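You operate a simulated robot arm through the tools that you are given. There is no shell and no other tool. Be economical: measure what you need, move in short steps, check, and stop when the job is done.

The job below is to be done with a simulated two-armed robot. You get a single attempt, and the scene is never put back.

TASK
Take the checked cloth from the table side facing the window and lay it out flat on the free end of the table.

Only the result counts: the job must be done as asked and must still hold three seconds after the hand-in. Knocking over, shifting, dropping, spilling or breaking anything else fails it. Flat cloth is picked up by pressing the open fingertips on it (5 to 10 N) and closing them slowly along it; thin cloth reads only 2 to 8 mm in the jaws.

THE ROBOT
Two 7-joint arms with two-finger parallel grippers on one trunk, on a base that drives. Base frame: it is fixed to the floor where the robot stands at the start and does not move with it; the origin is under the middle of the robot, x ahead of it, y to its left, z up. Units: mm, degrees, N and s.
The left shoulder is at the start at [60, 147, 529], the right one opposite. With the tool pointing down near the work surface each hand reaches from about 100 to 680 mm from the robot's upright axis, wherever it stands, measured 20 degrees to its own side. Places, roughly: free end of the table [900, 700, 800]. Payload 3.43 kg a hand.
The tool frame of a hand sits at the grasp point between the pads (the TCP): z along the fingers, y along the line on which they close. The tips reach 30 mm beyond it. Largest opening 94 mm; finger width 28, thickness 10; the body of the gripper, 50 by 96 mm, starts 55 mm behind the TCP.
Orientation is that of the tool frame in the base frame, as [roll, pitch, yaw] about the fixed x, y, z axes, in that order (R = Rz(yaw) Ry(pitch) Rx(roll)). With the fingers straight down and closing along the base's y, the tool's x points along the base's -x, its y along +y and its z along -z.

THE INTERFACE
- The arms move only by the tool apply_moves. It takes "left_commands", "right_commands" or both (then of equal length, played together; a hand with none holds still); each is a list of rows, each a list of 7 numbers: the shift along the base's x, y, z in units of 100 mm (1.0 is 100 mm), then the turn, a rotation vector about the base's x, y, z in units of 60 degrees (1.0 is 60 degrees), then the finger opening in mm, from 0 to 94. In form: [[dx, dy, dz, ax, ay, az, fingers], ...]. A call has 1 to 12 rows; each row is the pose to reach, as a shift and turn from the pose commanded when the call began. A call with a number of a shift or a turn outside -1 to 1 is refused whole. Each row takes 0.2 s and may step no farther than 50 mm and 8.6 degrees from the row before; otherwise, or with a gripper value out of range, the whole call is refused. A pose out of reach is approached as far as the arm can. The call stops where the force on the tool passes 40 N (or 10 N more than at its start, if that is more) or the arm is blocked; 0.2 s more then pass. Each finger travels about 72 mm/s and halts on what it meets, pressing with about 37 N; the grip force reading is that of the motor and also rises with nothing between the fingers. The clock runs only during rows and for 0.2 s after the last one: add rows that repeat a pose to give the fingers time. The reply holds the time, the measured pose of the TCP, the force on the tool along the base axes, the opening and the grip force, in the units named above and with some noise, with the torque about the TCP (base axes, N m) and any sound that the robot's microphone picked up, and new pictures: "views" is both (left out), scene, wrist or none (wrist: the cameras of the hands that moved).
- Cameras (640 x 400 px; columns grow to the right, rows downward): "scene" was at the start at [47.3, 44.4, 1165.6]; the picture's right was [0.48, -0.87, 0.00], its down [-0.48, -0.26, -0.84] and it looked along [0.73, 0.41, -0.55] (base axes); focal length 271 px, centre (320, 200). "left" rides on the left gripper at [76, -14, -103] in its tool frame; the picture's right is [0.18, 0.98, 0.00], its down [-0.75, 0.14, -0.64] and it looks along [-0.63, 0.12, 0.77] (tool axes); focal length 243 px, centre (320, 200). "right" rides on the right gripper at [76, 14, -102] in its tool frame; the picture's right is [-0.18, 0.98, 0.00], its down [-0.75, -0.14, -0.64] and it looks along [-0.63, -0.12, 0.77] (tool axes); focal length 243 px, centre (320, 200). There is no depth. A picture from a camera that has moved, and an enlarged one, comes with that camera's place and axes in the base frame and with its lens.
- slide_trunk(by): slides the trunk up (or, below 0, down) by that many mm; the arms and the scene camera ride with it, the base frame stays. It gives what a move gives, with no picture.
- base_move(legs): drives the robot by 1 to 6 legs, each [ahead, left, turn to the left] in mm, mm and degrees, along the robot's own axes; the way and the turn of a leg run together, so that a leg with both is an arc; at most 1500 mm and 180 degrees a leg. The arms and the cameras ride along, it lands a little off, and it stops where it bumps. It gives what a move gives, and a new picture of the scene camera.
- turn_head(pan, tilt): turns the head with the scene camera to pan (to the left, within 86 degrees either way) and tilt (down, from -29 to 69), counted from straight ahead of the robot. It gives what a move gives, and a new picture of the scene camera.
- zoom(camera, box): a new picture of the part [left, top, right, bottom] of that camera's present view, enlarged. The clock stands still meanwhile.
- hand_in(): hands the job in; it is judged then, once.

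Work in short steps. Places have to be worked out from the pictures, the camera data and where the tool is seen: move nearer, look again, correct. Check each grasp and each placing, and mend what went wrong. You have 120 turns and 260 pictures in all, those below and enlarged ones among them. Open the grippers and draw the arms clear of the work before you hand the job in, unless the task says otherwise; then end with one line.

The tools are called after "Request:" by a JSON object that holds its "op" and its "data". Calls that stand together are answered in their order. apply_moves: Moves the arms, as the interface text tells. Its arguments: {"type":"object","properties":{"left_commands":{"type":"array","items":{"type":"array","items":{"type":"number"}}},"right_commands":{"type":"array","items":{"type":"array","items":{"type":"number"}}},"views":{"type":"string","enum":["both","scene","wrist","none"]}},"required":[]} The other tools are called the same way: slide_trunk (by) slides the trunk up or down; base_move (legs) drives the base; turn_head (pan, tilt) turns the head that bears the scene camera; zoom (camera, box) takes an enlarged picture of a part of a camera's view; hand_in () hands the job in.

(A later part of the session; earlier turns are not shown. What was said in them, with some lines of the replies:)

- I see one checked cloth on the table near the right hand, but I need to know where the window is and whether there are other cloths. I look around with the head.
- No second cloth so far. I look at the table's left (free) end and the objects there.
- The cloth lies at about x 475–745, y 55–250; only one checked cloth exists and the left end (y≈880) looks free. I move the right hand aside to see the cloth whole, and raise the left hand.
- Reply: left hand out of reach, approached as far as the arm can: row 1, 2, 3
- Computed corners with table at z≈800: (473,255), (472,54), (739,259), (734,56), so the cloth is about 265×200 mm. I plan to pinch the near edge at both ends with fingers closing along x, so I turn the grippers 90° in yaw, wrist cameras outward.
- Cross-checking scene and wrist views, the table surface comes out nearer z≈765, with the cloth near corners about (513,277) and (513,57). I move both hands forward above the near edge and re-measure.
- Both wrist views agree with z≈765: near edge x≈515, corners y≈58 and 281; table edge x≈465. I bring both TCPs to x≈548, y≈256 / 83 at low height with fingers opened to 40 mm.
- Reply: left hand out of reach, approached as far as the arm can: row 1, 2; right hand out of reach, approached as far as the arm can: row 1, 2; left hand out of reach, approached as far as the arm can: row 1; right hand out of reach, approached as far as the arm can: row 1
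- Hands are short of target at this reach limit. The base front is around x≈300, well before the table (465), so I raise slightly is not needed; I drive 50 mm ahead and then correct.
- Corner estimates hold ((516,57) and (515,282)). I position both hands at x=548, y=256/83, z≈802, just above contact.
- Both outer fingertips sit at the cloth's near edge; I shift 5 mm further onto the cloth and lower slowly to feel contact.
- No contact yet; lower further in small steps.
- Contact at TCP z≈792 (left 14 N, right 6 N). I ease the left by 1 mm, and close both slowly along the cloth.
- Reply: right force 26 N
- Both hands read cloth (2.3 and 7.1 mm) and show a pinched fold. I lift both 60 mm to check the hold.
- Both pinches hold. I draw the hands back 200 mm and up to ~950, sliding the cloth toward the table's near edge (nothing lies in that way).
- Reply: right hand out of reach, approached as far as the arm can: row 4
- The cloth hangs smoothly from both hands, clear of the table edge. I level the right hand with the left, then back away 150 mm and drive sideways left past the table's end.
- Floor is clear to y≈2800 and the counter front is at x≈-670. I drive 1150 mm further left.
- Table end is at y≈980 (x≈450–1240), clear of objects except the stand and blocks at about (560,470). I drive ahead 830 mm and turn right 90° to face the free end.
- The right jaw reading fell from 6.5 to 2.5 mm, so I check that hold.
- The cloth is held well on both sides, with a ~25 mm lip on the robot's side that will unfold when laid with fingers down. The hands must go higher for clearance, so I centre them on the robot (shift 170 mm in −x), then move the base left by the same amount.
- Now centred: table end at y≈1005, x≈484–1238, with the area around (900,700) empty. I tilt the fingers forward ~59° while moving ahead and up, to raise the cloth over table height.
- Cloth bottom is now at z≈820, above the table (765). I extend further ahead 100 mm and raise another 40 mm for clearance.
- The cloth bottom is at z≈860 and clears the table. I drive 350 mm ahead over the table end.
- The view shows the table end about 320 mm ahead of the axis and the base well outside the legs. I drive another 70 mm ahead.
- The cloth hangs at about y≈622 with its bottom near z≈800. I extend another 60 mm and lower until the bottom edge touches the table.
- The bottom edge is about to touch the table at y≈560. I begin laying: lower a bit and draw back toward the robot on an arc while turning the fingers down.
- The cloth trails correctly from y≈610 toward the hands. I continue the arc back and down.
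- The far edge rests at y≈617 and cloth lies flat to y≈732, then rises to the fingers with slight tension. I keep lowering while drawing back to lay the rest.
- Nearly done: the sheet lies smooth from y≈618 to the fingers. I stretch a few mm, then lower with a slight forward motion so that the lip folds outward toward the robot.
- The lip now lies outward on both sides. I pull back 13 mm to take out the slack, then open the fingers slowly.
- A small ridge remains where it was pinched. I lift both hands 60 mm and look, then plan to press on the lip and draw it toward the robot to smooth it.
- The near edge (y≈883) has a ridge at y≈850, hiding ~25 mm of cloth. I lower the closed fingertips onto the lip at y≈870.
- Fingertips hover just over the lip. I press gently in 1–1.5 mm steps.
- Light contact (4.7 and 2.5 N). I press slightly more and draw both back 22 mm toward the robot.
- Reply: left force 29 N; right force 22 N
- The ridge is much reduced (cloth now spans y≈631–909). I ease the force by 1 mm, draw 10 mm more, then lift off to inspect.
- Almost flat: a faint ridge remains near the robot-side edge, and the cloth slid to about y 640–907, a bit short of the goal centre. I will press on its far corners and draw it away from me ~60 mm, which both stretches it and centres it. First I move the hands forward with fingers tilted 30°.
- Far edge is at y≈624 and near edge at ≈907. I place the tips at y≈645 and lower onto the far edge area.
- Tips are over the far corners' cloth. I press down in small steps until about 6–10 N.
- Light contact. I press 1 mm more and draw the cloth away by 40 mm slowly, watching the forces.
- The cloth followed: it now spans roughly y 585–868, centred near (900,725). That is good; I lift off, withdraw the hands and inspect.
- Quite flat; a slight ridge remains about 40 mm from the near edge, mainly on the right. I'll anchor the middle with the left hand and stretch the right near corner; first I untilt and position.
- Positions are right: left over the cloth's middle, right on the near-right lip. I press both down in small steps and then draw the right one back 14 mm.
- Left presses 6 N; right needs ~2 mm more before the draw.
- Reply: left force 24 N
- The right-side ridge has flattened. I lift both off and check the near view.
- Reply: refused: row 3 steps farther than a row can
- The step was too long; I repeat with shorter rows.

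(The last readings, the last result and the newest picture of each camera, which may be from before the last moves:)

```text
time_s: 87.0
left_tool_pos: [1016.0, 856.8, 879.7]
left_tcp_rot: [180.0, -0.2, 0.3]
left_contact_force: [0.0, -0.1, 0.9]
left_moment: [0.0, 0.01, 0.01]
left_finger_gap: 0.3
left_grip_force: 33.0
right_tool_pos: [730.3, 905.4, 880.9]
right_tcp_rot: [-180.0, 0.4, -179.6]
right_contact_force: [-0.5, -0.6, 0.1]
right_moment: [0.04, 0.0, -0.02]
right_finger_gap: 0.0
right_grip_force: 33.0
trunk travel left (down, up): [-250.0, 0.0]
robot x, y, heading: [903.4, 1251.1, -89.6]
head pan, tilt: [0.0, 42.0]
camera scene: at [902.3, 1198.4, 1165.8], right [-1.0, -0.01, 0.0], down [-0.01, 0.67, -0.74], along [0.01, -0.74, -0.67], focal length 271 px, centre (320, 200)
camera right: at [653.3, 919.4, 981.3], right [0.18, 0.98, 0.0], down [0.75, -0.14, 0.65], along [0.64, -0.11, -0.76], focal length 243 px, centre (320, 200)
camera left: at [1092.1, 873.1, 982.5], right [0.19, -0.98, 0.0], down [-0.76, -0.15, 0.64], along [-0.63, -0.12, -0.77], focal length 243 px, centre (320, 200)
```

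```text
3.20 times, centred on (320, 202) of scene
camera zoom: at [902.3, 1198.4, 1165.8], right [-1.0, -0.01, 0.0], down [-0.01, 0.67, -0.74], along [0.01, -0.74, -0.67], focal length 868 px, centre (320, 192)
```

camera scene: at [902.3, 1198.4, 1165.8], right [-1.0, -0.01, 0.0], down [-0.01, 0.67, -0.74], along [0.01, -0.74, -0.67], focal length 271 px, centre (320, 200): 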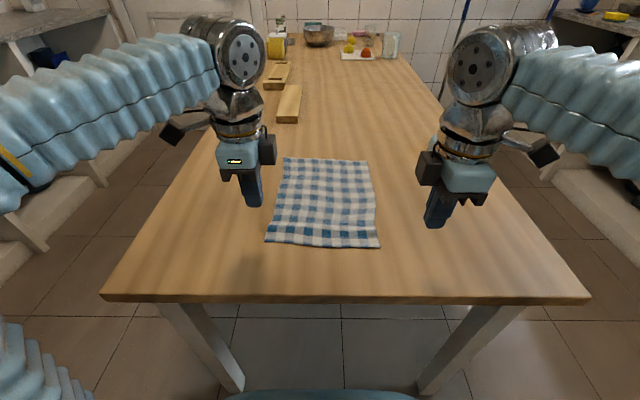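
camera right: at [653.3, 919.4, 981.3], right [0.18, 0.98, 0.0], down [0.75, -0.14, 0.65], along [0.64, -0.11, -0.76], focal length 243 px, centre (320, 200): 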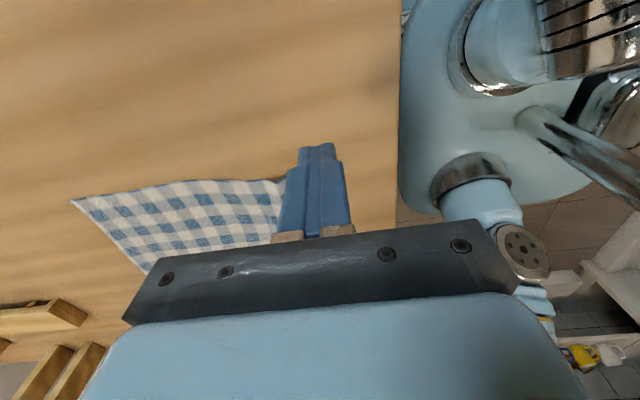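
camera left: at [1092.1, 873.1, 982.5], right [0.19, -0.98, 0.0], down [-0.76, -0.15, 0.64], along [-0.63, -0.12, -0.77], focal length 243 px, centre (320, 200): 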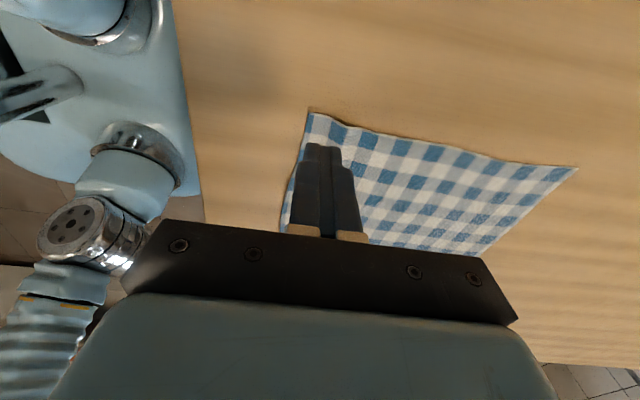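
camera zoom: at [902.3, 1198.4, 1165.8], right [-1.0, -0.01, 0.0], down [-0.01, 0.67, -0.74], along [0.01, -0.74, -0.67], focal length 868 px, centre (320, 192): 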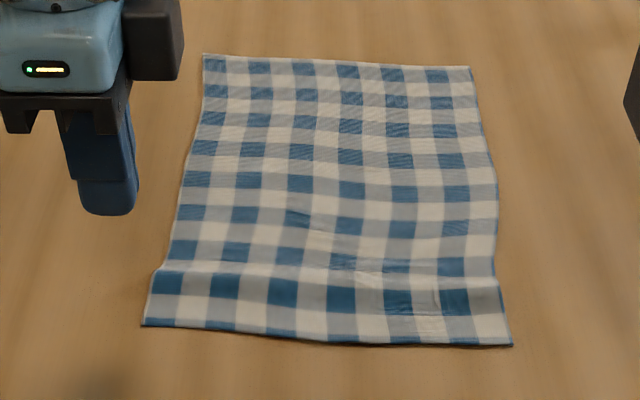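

The right side is now smooth; a small ridge remains on the left near corner. I mirror the action: right hand anchors the middle, left stretches the near-left corner.

Request:
{"op": "apply_moves", "data": {"left_commands": [[-0.1, 0, 0, 0, 0, 0, 0], [-0.28, 0, 0, 0, 0, 0, 0], [-0.28, 0, -0.2, 0, 0, 0, 0]], "right_commands": [[0.25, -0.2, 0, 0, 0, 0, 0], [0.5, -0.4, 0, 0, 0, 0, 0], [0.75, -0.6, 0, 0, 0, 0, 0]], "views": "none"}}

Request:
{"op": "apply_moves", "data": {"left_commands": [[0, 0, -0.2, 0, 0, 0, 0], [0, 0, -0.4, 0, 0, 0, 0], [0, 0, -0.55, 0, 0, 0, 0], [0, 0, -0.63, 0, 0, 0, 0]], "right_commands": [[0.3, -0.25, 0, 0, 0, 0, 0], [0.6, -0.5, -0.2, 0, 0, 0, 0], [0.62, -0.54, -0.6, 0, 0, 0, 0], [0.62, -0.54, -0.84, 0, 0, 0, 0]], "views": "wrist"}}

```text
time_s: 87.8
left_tool_pos: [987.9, 858.0, 860.5]
left_tcp_rot: [180.0, -0.3, 0.3]
left_contact_force: [0.8, 0.7, 0.0]
left_moment: [-0.04, -0.01, 0.03]
left_finger_gap: 0.0
left_grip_force: 33.1
right_tool_pos: [806.1, 844.4, 882.3]
right_tcp_rot: [179.9, 0.4, -179.7]
right_contact_force: [-0.8, 0.7, 0.1]
right_moment: [-0.01, 0.02, 0.02]
right_finger_gap: 0.1
right_grip_force: 32.9
trunk travel left (down, up): [-250.0, 0.0]
robot x, y, heading: [899.7, 1249.0, -89.5]
head pan, tilt: [0.0, 42.0]
```

```text
time_s: 88.8
left_tool_pos: [988.3, 857.6, 795.5]
left_tcp_rot: [180.0, -0.2, 0.3]
left_contact_force: [-0.5, 0.3, 0.6]
left_moment: [-0.01, -0.02, 0.01]
left_finger_gap: 0.0
left_grip_force: 33.1
right_tool_pos: [867.9, 790.4, 796.1]
right_tcp_rot: [-180.0, 0.3, -179.8]
right_contact_force: [-0.4, 0.3, 0.2]
right_moment: [-0.03, -0.01, 0.04]
right_finger_gap: 0.0
right_grip_force: 33.4
trunk travel left (down, up): [-250.0, 0.0]
robot x, y, heading: [903.0, 1252.1, -89.4]
head pan, tilt: [0.0, 42.0]
camera right: at [790.8, 806.4, 897.2], right [0.18, 0.98, 0.0], down [0.75, -0.14, 0.65], along [0.64, -0.11, -0.76], focal length 243 px, centre (320, 200)
camera left: at [1063.5, 873.7, 899.4], right [0.19, -0.98, 0.0], down [-0.76, -0.15, 0.64], along [-0.63, -0.12, -0.77], focal length 243 px, centre (320, 200)
```

right: 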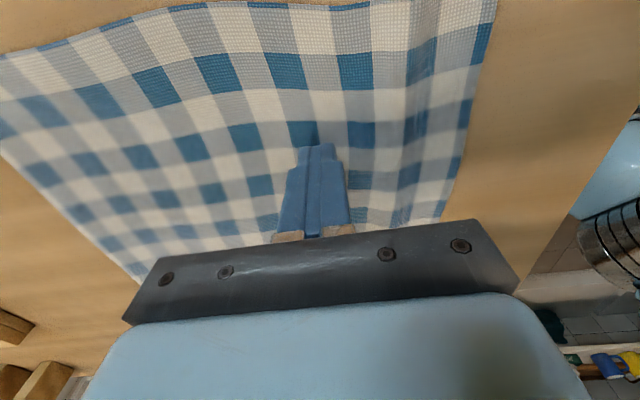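
left: 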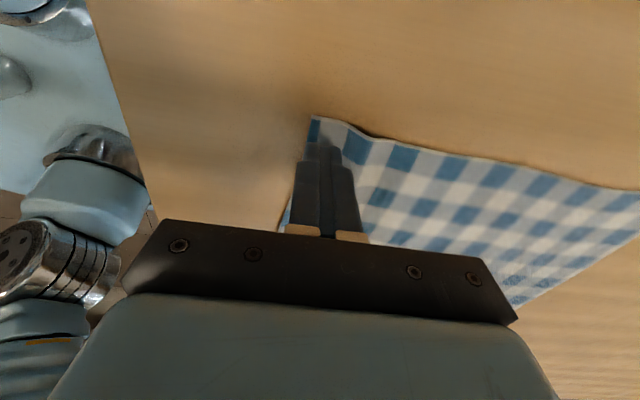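

Both tips are placed. I press (about 4–5 mm down, in small steps) and then draw the left one back 12 mm.

Request:
{"op": "apply_moves", "data": {"left_commands": [[0, 0, -0.02, 0, 0, 0, 0], [0, 0, -0.035, 0, 0, 0, 0], [0, 0, -0.045, 0, 0, 0, 0], [0, 0.04, -0.045, 0, 0, 0, 0], [0, 0.08, -0.045, 0, 0, 0, 0], [0.01, 0.12, -0.045, 0, 0, 0, 0]], "right_commands": [[0, 0, -0.03, 0, 0, 0, 0], [0, 0, -0.045, 0, 0, 0, 0], [0, 0, -0.055, 0, 0, 0, 0], [0, 0, -0.055, 0, 0, 0, 0], [0, 0, -0.055, 0, 0, 0, 0], [0, 0, -0.055, 0, 0, 0, 0]], "views": "wrist"}}

```text
time_s: 90.2
left_tool_pos: [988.8, 869.8, 792.9]
left_tcp_rot: [180.0, -0.2, 0.3]
left_contact_force: [0.5, 0.3, 0.1]
left_moment: [0.0, -0.04, -0.01]
left_finger_gap: 0.0
left_grip_force: 33.1
right_tool_pos: [867.1, 791.5, 791.7]
right_tcp_rot: [-180.0, 0.3, -179.8]
right_contact_force: [0.5, 0.2, 4.4]
right_moment: [-0.03, 0.02, -0.01]
right_finger_gap: 0.0
right_grip_force: 33.0
trunk travel left (down, up): [-250.0, 0.0]
robot x, y, heading: [901.2, 1251.7, -89.6]
head pan, tilt: [0.0, 42.0]
camera right: at [790.7, 806.2, 891.8], right [0.18, 0.98, 0.0], down [0.75, -0.14, 0.65], along [0.64, -0.11, -0.76], focal length 243 px, centre (320, 200)
camera left: at [1064.3, 885.4, 895.5], right [0.19, -0.98, 0.0], down [-0.76, -0.15, 0.64], along [-0.63, -0.12, -0.77], focal length 243 px, centre (320, 200)
```

right: 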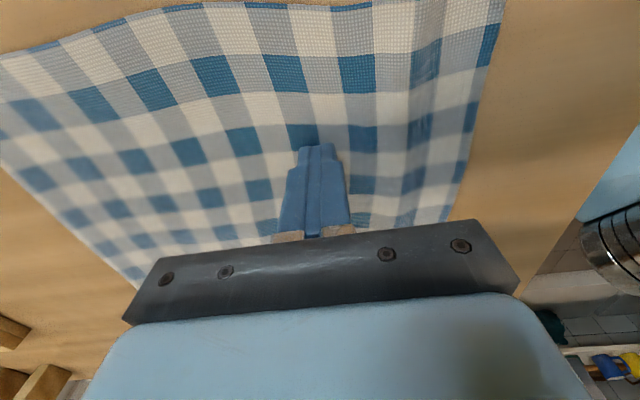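
left: 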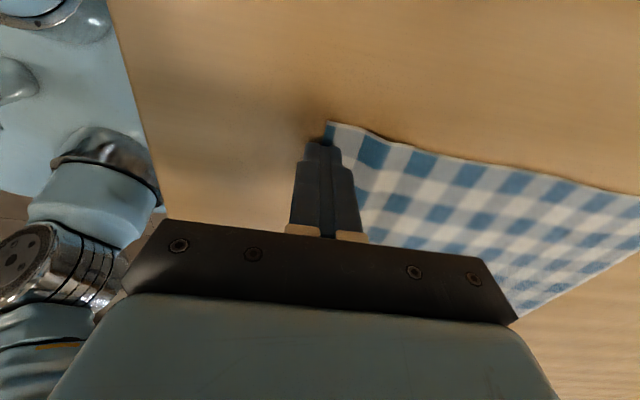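

The left tip skimmed without gripping. I raise it, go back 14 mm, press 3 mm deeper and draw again.

Request:
{"op": "apply_moves", "data": {"left_commands": [[0, 0, 0.08, 0, 0, 0, 0], [0, -0.14, 0.08, 0, 0, 0, 0], [0, -0.14, 0.0, 0, 0, 0, 0], [0, -0.14, -0.015, 0, 0, 0, 0], [0, -0.14, -0.025, 0, 0, 0, 0], [0, -0.1, -0.025, 0, 0, 0, 0], [0, -0.06, -0.025, 0, 0, 0, 0], [0, -0.02, -0.025, 0, 0, 0, 0]], "right_commands": [[0, 0, 0, 0, 0, 0, 0], [0, 0, 0, 0, 0, 0, 0], [0, 0, 0, 0, 0, 0, 0], [0, 0, -0.005, 0, 0, 0, 0], [0, 0, -0.005, 0, 0, 0, 0], [0, 0, -0.005, 0, 0, 0, 0], [0, 0, -0.005, 0, 0, 0, 0], [0, 0, -0.005, 0, 0, 0, 0]], "views": "wrist"}}

```text
time_s: 92.0
left_tool_pos: [988.9, 868.6, 791.5]
left_tcp_rot: [179.8, -0.2, 0.4]
left_contact_force: [-0.2, -5.3, 18.8]
left_moment: [-0.07, 0.07, 0.02]
left_finger_gap: 0.0
left_grip_force: 32.8
right_tool_pos: [868.1, 791.2, 791.4]
right_tcp_rot: [180.0, 0.2, -179.7]
right_contact_force: [-0.4, -1.0, 8.6]
right_moment: [-0.03, 0.03, -0.03]
right_finger_gap: 0.1
right_grip_force: 33.2
trunk travel left (down, up): [-250.0, 0.0]
robot x, y, heading: [906.7, 1253.3, -89.5]
head pan, tilt: [0.0, 42.0]
camera right: at [790.7, 806.5, 891.7], right [0.18, 0.98, 0.0], down [0.75, -0.14, 0.65], along [0.64, -0.11, -0.76], focal length 243 px, centre (320, 200)
camera left: at [1064.3, 883.4, 894.2], right [0.19, -0.98, 0.0], down [-0.76, -0.14, 0.64], along [-0.63, -0.12, -0.77], focal length 243 px, centre (320, 200)
```

right: 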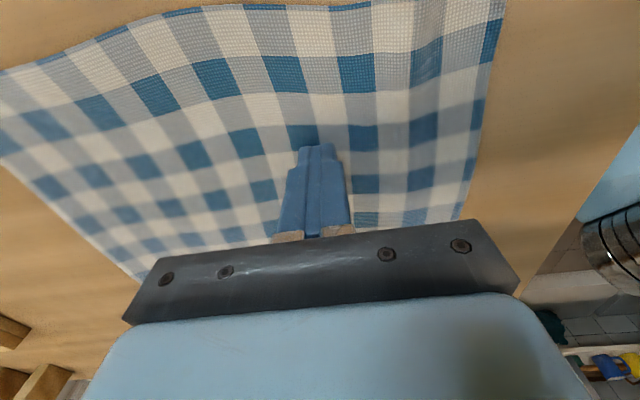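
left: 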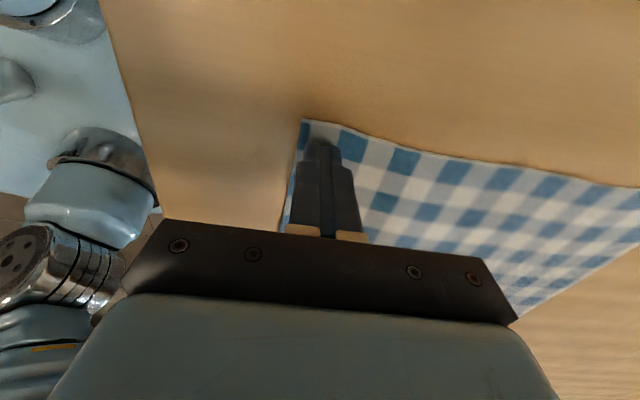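

The left corner is now stretched smooth. I lift straight off, open the grippers later when clear, and withdraw both hands.

Request:
{"op": "apply_moves", "data": {"left_commands": [[0, 0, 0.1, 0, 0, 0, 0], [0, 0, 0.4, 0, 0, 0, 0], [0.2, 0.2, 0.7, 0, 0, 0, 0], [0.4, 0.5, 0.9, 0, 0, 0, 0], [0.6, 0.9, 1.0, 0, 0, 0, 0]], "right_commands": [[0, 0, 0.1, 0, 0, 0, 0], [0, 0, 0.4, 0, 0, 0, 0], [-0.2, 0.2, 0.7, 0, 0, 0, 0], [-0.5, 0.5, 0.9, 0, 0, 0, 0], [-0.8, 0.85, 1.0, 0, 0, 0, 0]], "views": "none"}}

Request:
{"op": "apply_moves", "data": {"left_commands": [[0.3, 0.3, 0, 0, 0, 0, 60], [0.5, 0.7, 0, 0, 0, 0, 94], [0.6, 1.0, 0, 0, 0, 0, 94]], "right_commands": [[-0.3, 0.3, 0, 0, 0, 0, 60], [-0.5, 0.7, 0, 0, 0, 0, 94], [-0.7, 1.0, 0, 0, 0, 0, 94]], "views": "both"}}

Request:
{"op": "zoom", "data": {"camera": "scene", "box": [220, 140, 420, 265]}}

```text
time_s: 93.2
left_tool_pos: [1048.9, 956.2, 889.3]
left_tcp_rot: [-179.9, -0.3, 0.3]
left_contact_force: [0.4, 0.0, -0.5]
left_moment: [0.04, 0.02, -0.02]
left_finger_gap: 0.2
left_grip_force: 33.3
right_tool_pos: [787.1, 874.8, 889.8]
right_tcp_rot: [179.9, 0.3, -179.6]
right_contact_force: [-0.9, -0.6, 0.6]
right_moment: [0.04, 0.0, -0.02]
right_finger_gap: 0.1
right_grip_force: 33.0
trunk travel left (down, up): [-250.0, 0.0]
robot x, y, heading: [902.1, 1253.3, -89.7]
head pan, tilt: [0.0, 42.0]
```

```text
time_s: 94.0
left_tool_pos: [1109.5, 1057.8, 890.4]
left_tcp_rot: [180.0, -0.2, 0.3]
left_contact_force: [0.3, 0.1, -0.6]
left_moment: [0.01, 0.06, -0.04]
left_finger_gap: 93.8
left_grip_force: 0.0
right_tool_pos: [716.9, 975.9, 890.4]
right_tcp_rot: [179.9, 0.4, -179.7]
right_contact_force: [-0.1, -0.7, -0.1]
right_moment: [0.04, 0.0, -0.02]
right_finger_gap: 94.1
right_grip_force: 0.1
trunk travel left (down, up): [-250.0, 0.0]
robot x, y, heading: [901.6, 1249.3, -89.5]
head pan, tilt: [0.0, 42.0]
camera scene: at [902.5, 1198.5, 1165.9], right [-1.0, -0.01, 0.0], down [-0.01, 0.67, -0.74], along [0.01, -0.74, -0.67], focal length 271 px, centre (320, 200)
camera right: at [640.2, 990.5, 991.1], right [0.18, 0.98, 0.0], down [0.75, -0.14, 0.65], along [0.64, -0.11, -0.76], focal length 243 px, centre (320, 200)
camera left: at [1185.3, 1073.1, 993.3], right [0.19, -0.98, 0.0], down [-0.76, -0.15, 0.64], along [-0.63, -0.12, -0.77], focal length 243 px, centre (320, 200)
```

scene: 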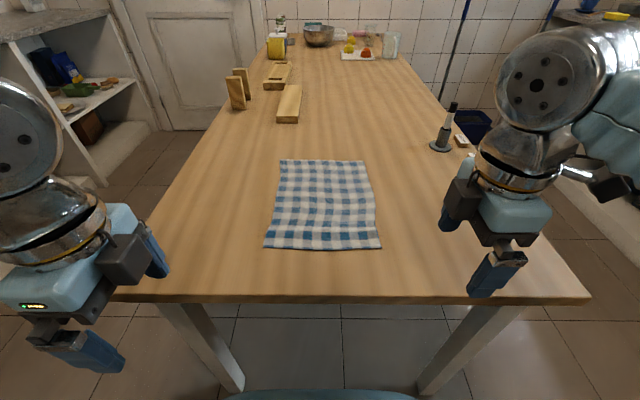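
right: 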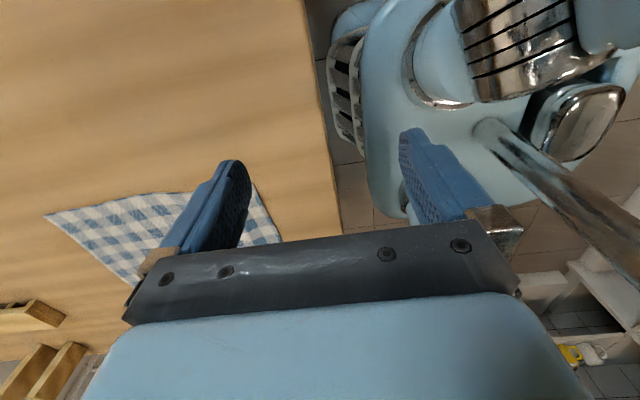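
left: 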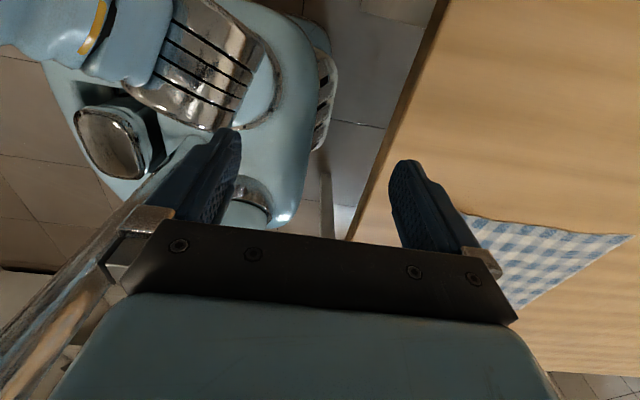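

```text
3.20 times, centred on (320, 202) of scene
camera zoom: at [902.5, 1198.5, 1165.9], right [-1.0, -0.01, 0.0], down [-0.01, 0.67, -0.74], along [0.01, -0.74, -0.67], focal length 868 px, centre (320, 192)
```

zoom: 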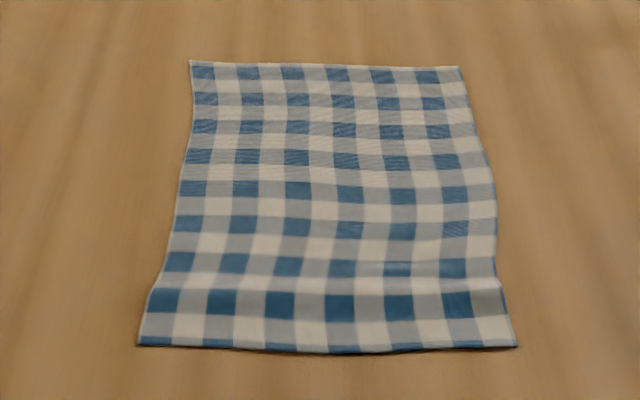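

The cloth lies flat at about x 790–1012, y 596–888, everything else untouched. I back the robot off so the arms are clear of the table.

Request:
{"op": "base_move", "data": {"legs": [[-300, 0, 0]]}}

```text
time_s: 96.1
left_tool_pos: [1107.1, 1357.5, 890.3]
left_tcp_rot: [-180.0, -0.4, 0.3]
left_contact_force: [-0.2, -0.9, -1.0]
left_moment: [-0.01, 0.02, 0.03]
left_finger_gap: 94.0
left_grip_force: 0.0
right_tool_pos: [714.5, 1274.1, 890.9]
right_tcp_rot: [180.0, 0.3, -179.7]
right_contact_force: [0.9, -0.8, 0.3]
right_moment: [0.03, 0.03, 0.02]
right_finger_gap: 94.0
right_grip_force: 0.0
trunk travel left (down, up): [-250.0, 0.0]
robot x, y, heading: [898.7, 1549.2, -89.8]
head pan, tilt: [0.0, 42.0]
camera scene: at [899.7, 1498.5, 1165.9], right [-1.0, -0.01, 0.0], down [-0.01, 0.67, -0.74], along [0.01, -0.74, -0.67], focal length 271 px, centre (320, 200)
```

scene: 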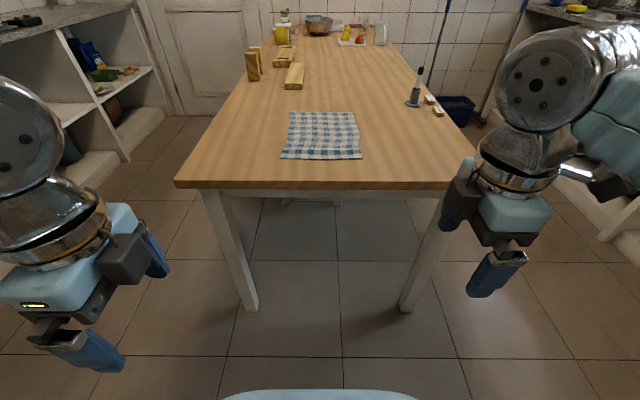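

The cloth lies flat on the free end, the grippers are open and clear, and all else stands as before; I hand in.

Request:
{"op": "hand_in", "data": {}}

```text
The job is handed in.
```

The checked cloth is laid out flat on the free end of the table, centred at about (900, 740), roughly 40 mm short of the [900, 700] you gave. Both grippers are open and clear of the table, and nothing else was moved. I never saw a window, so I took the only checked cloth I could find.
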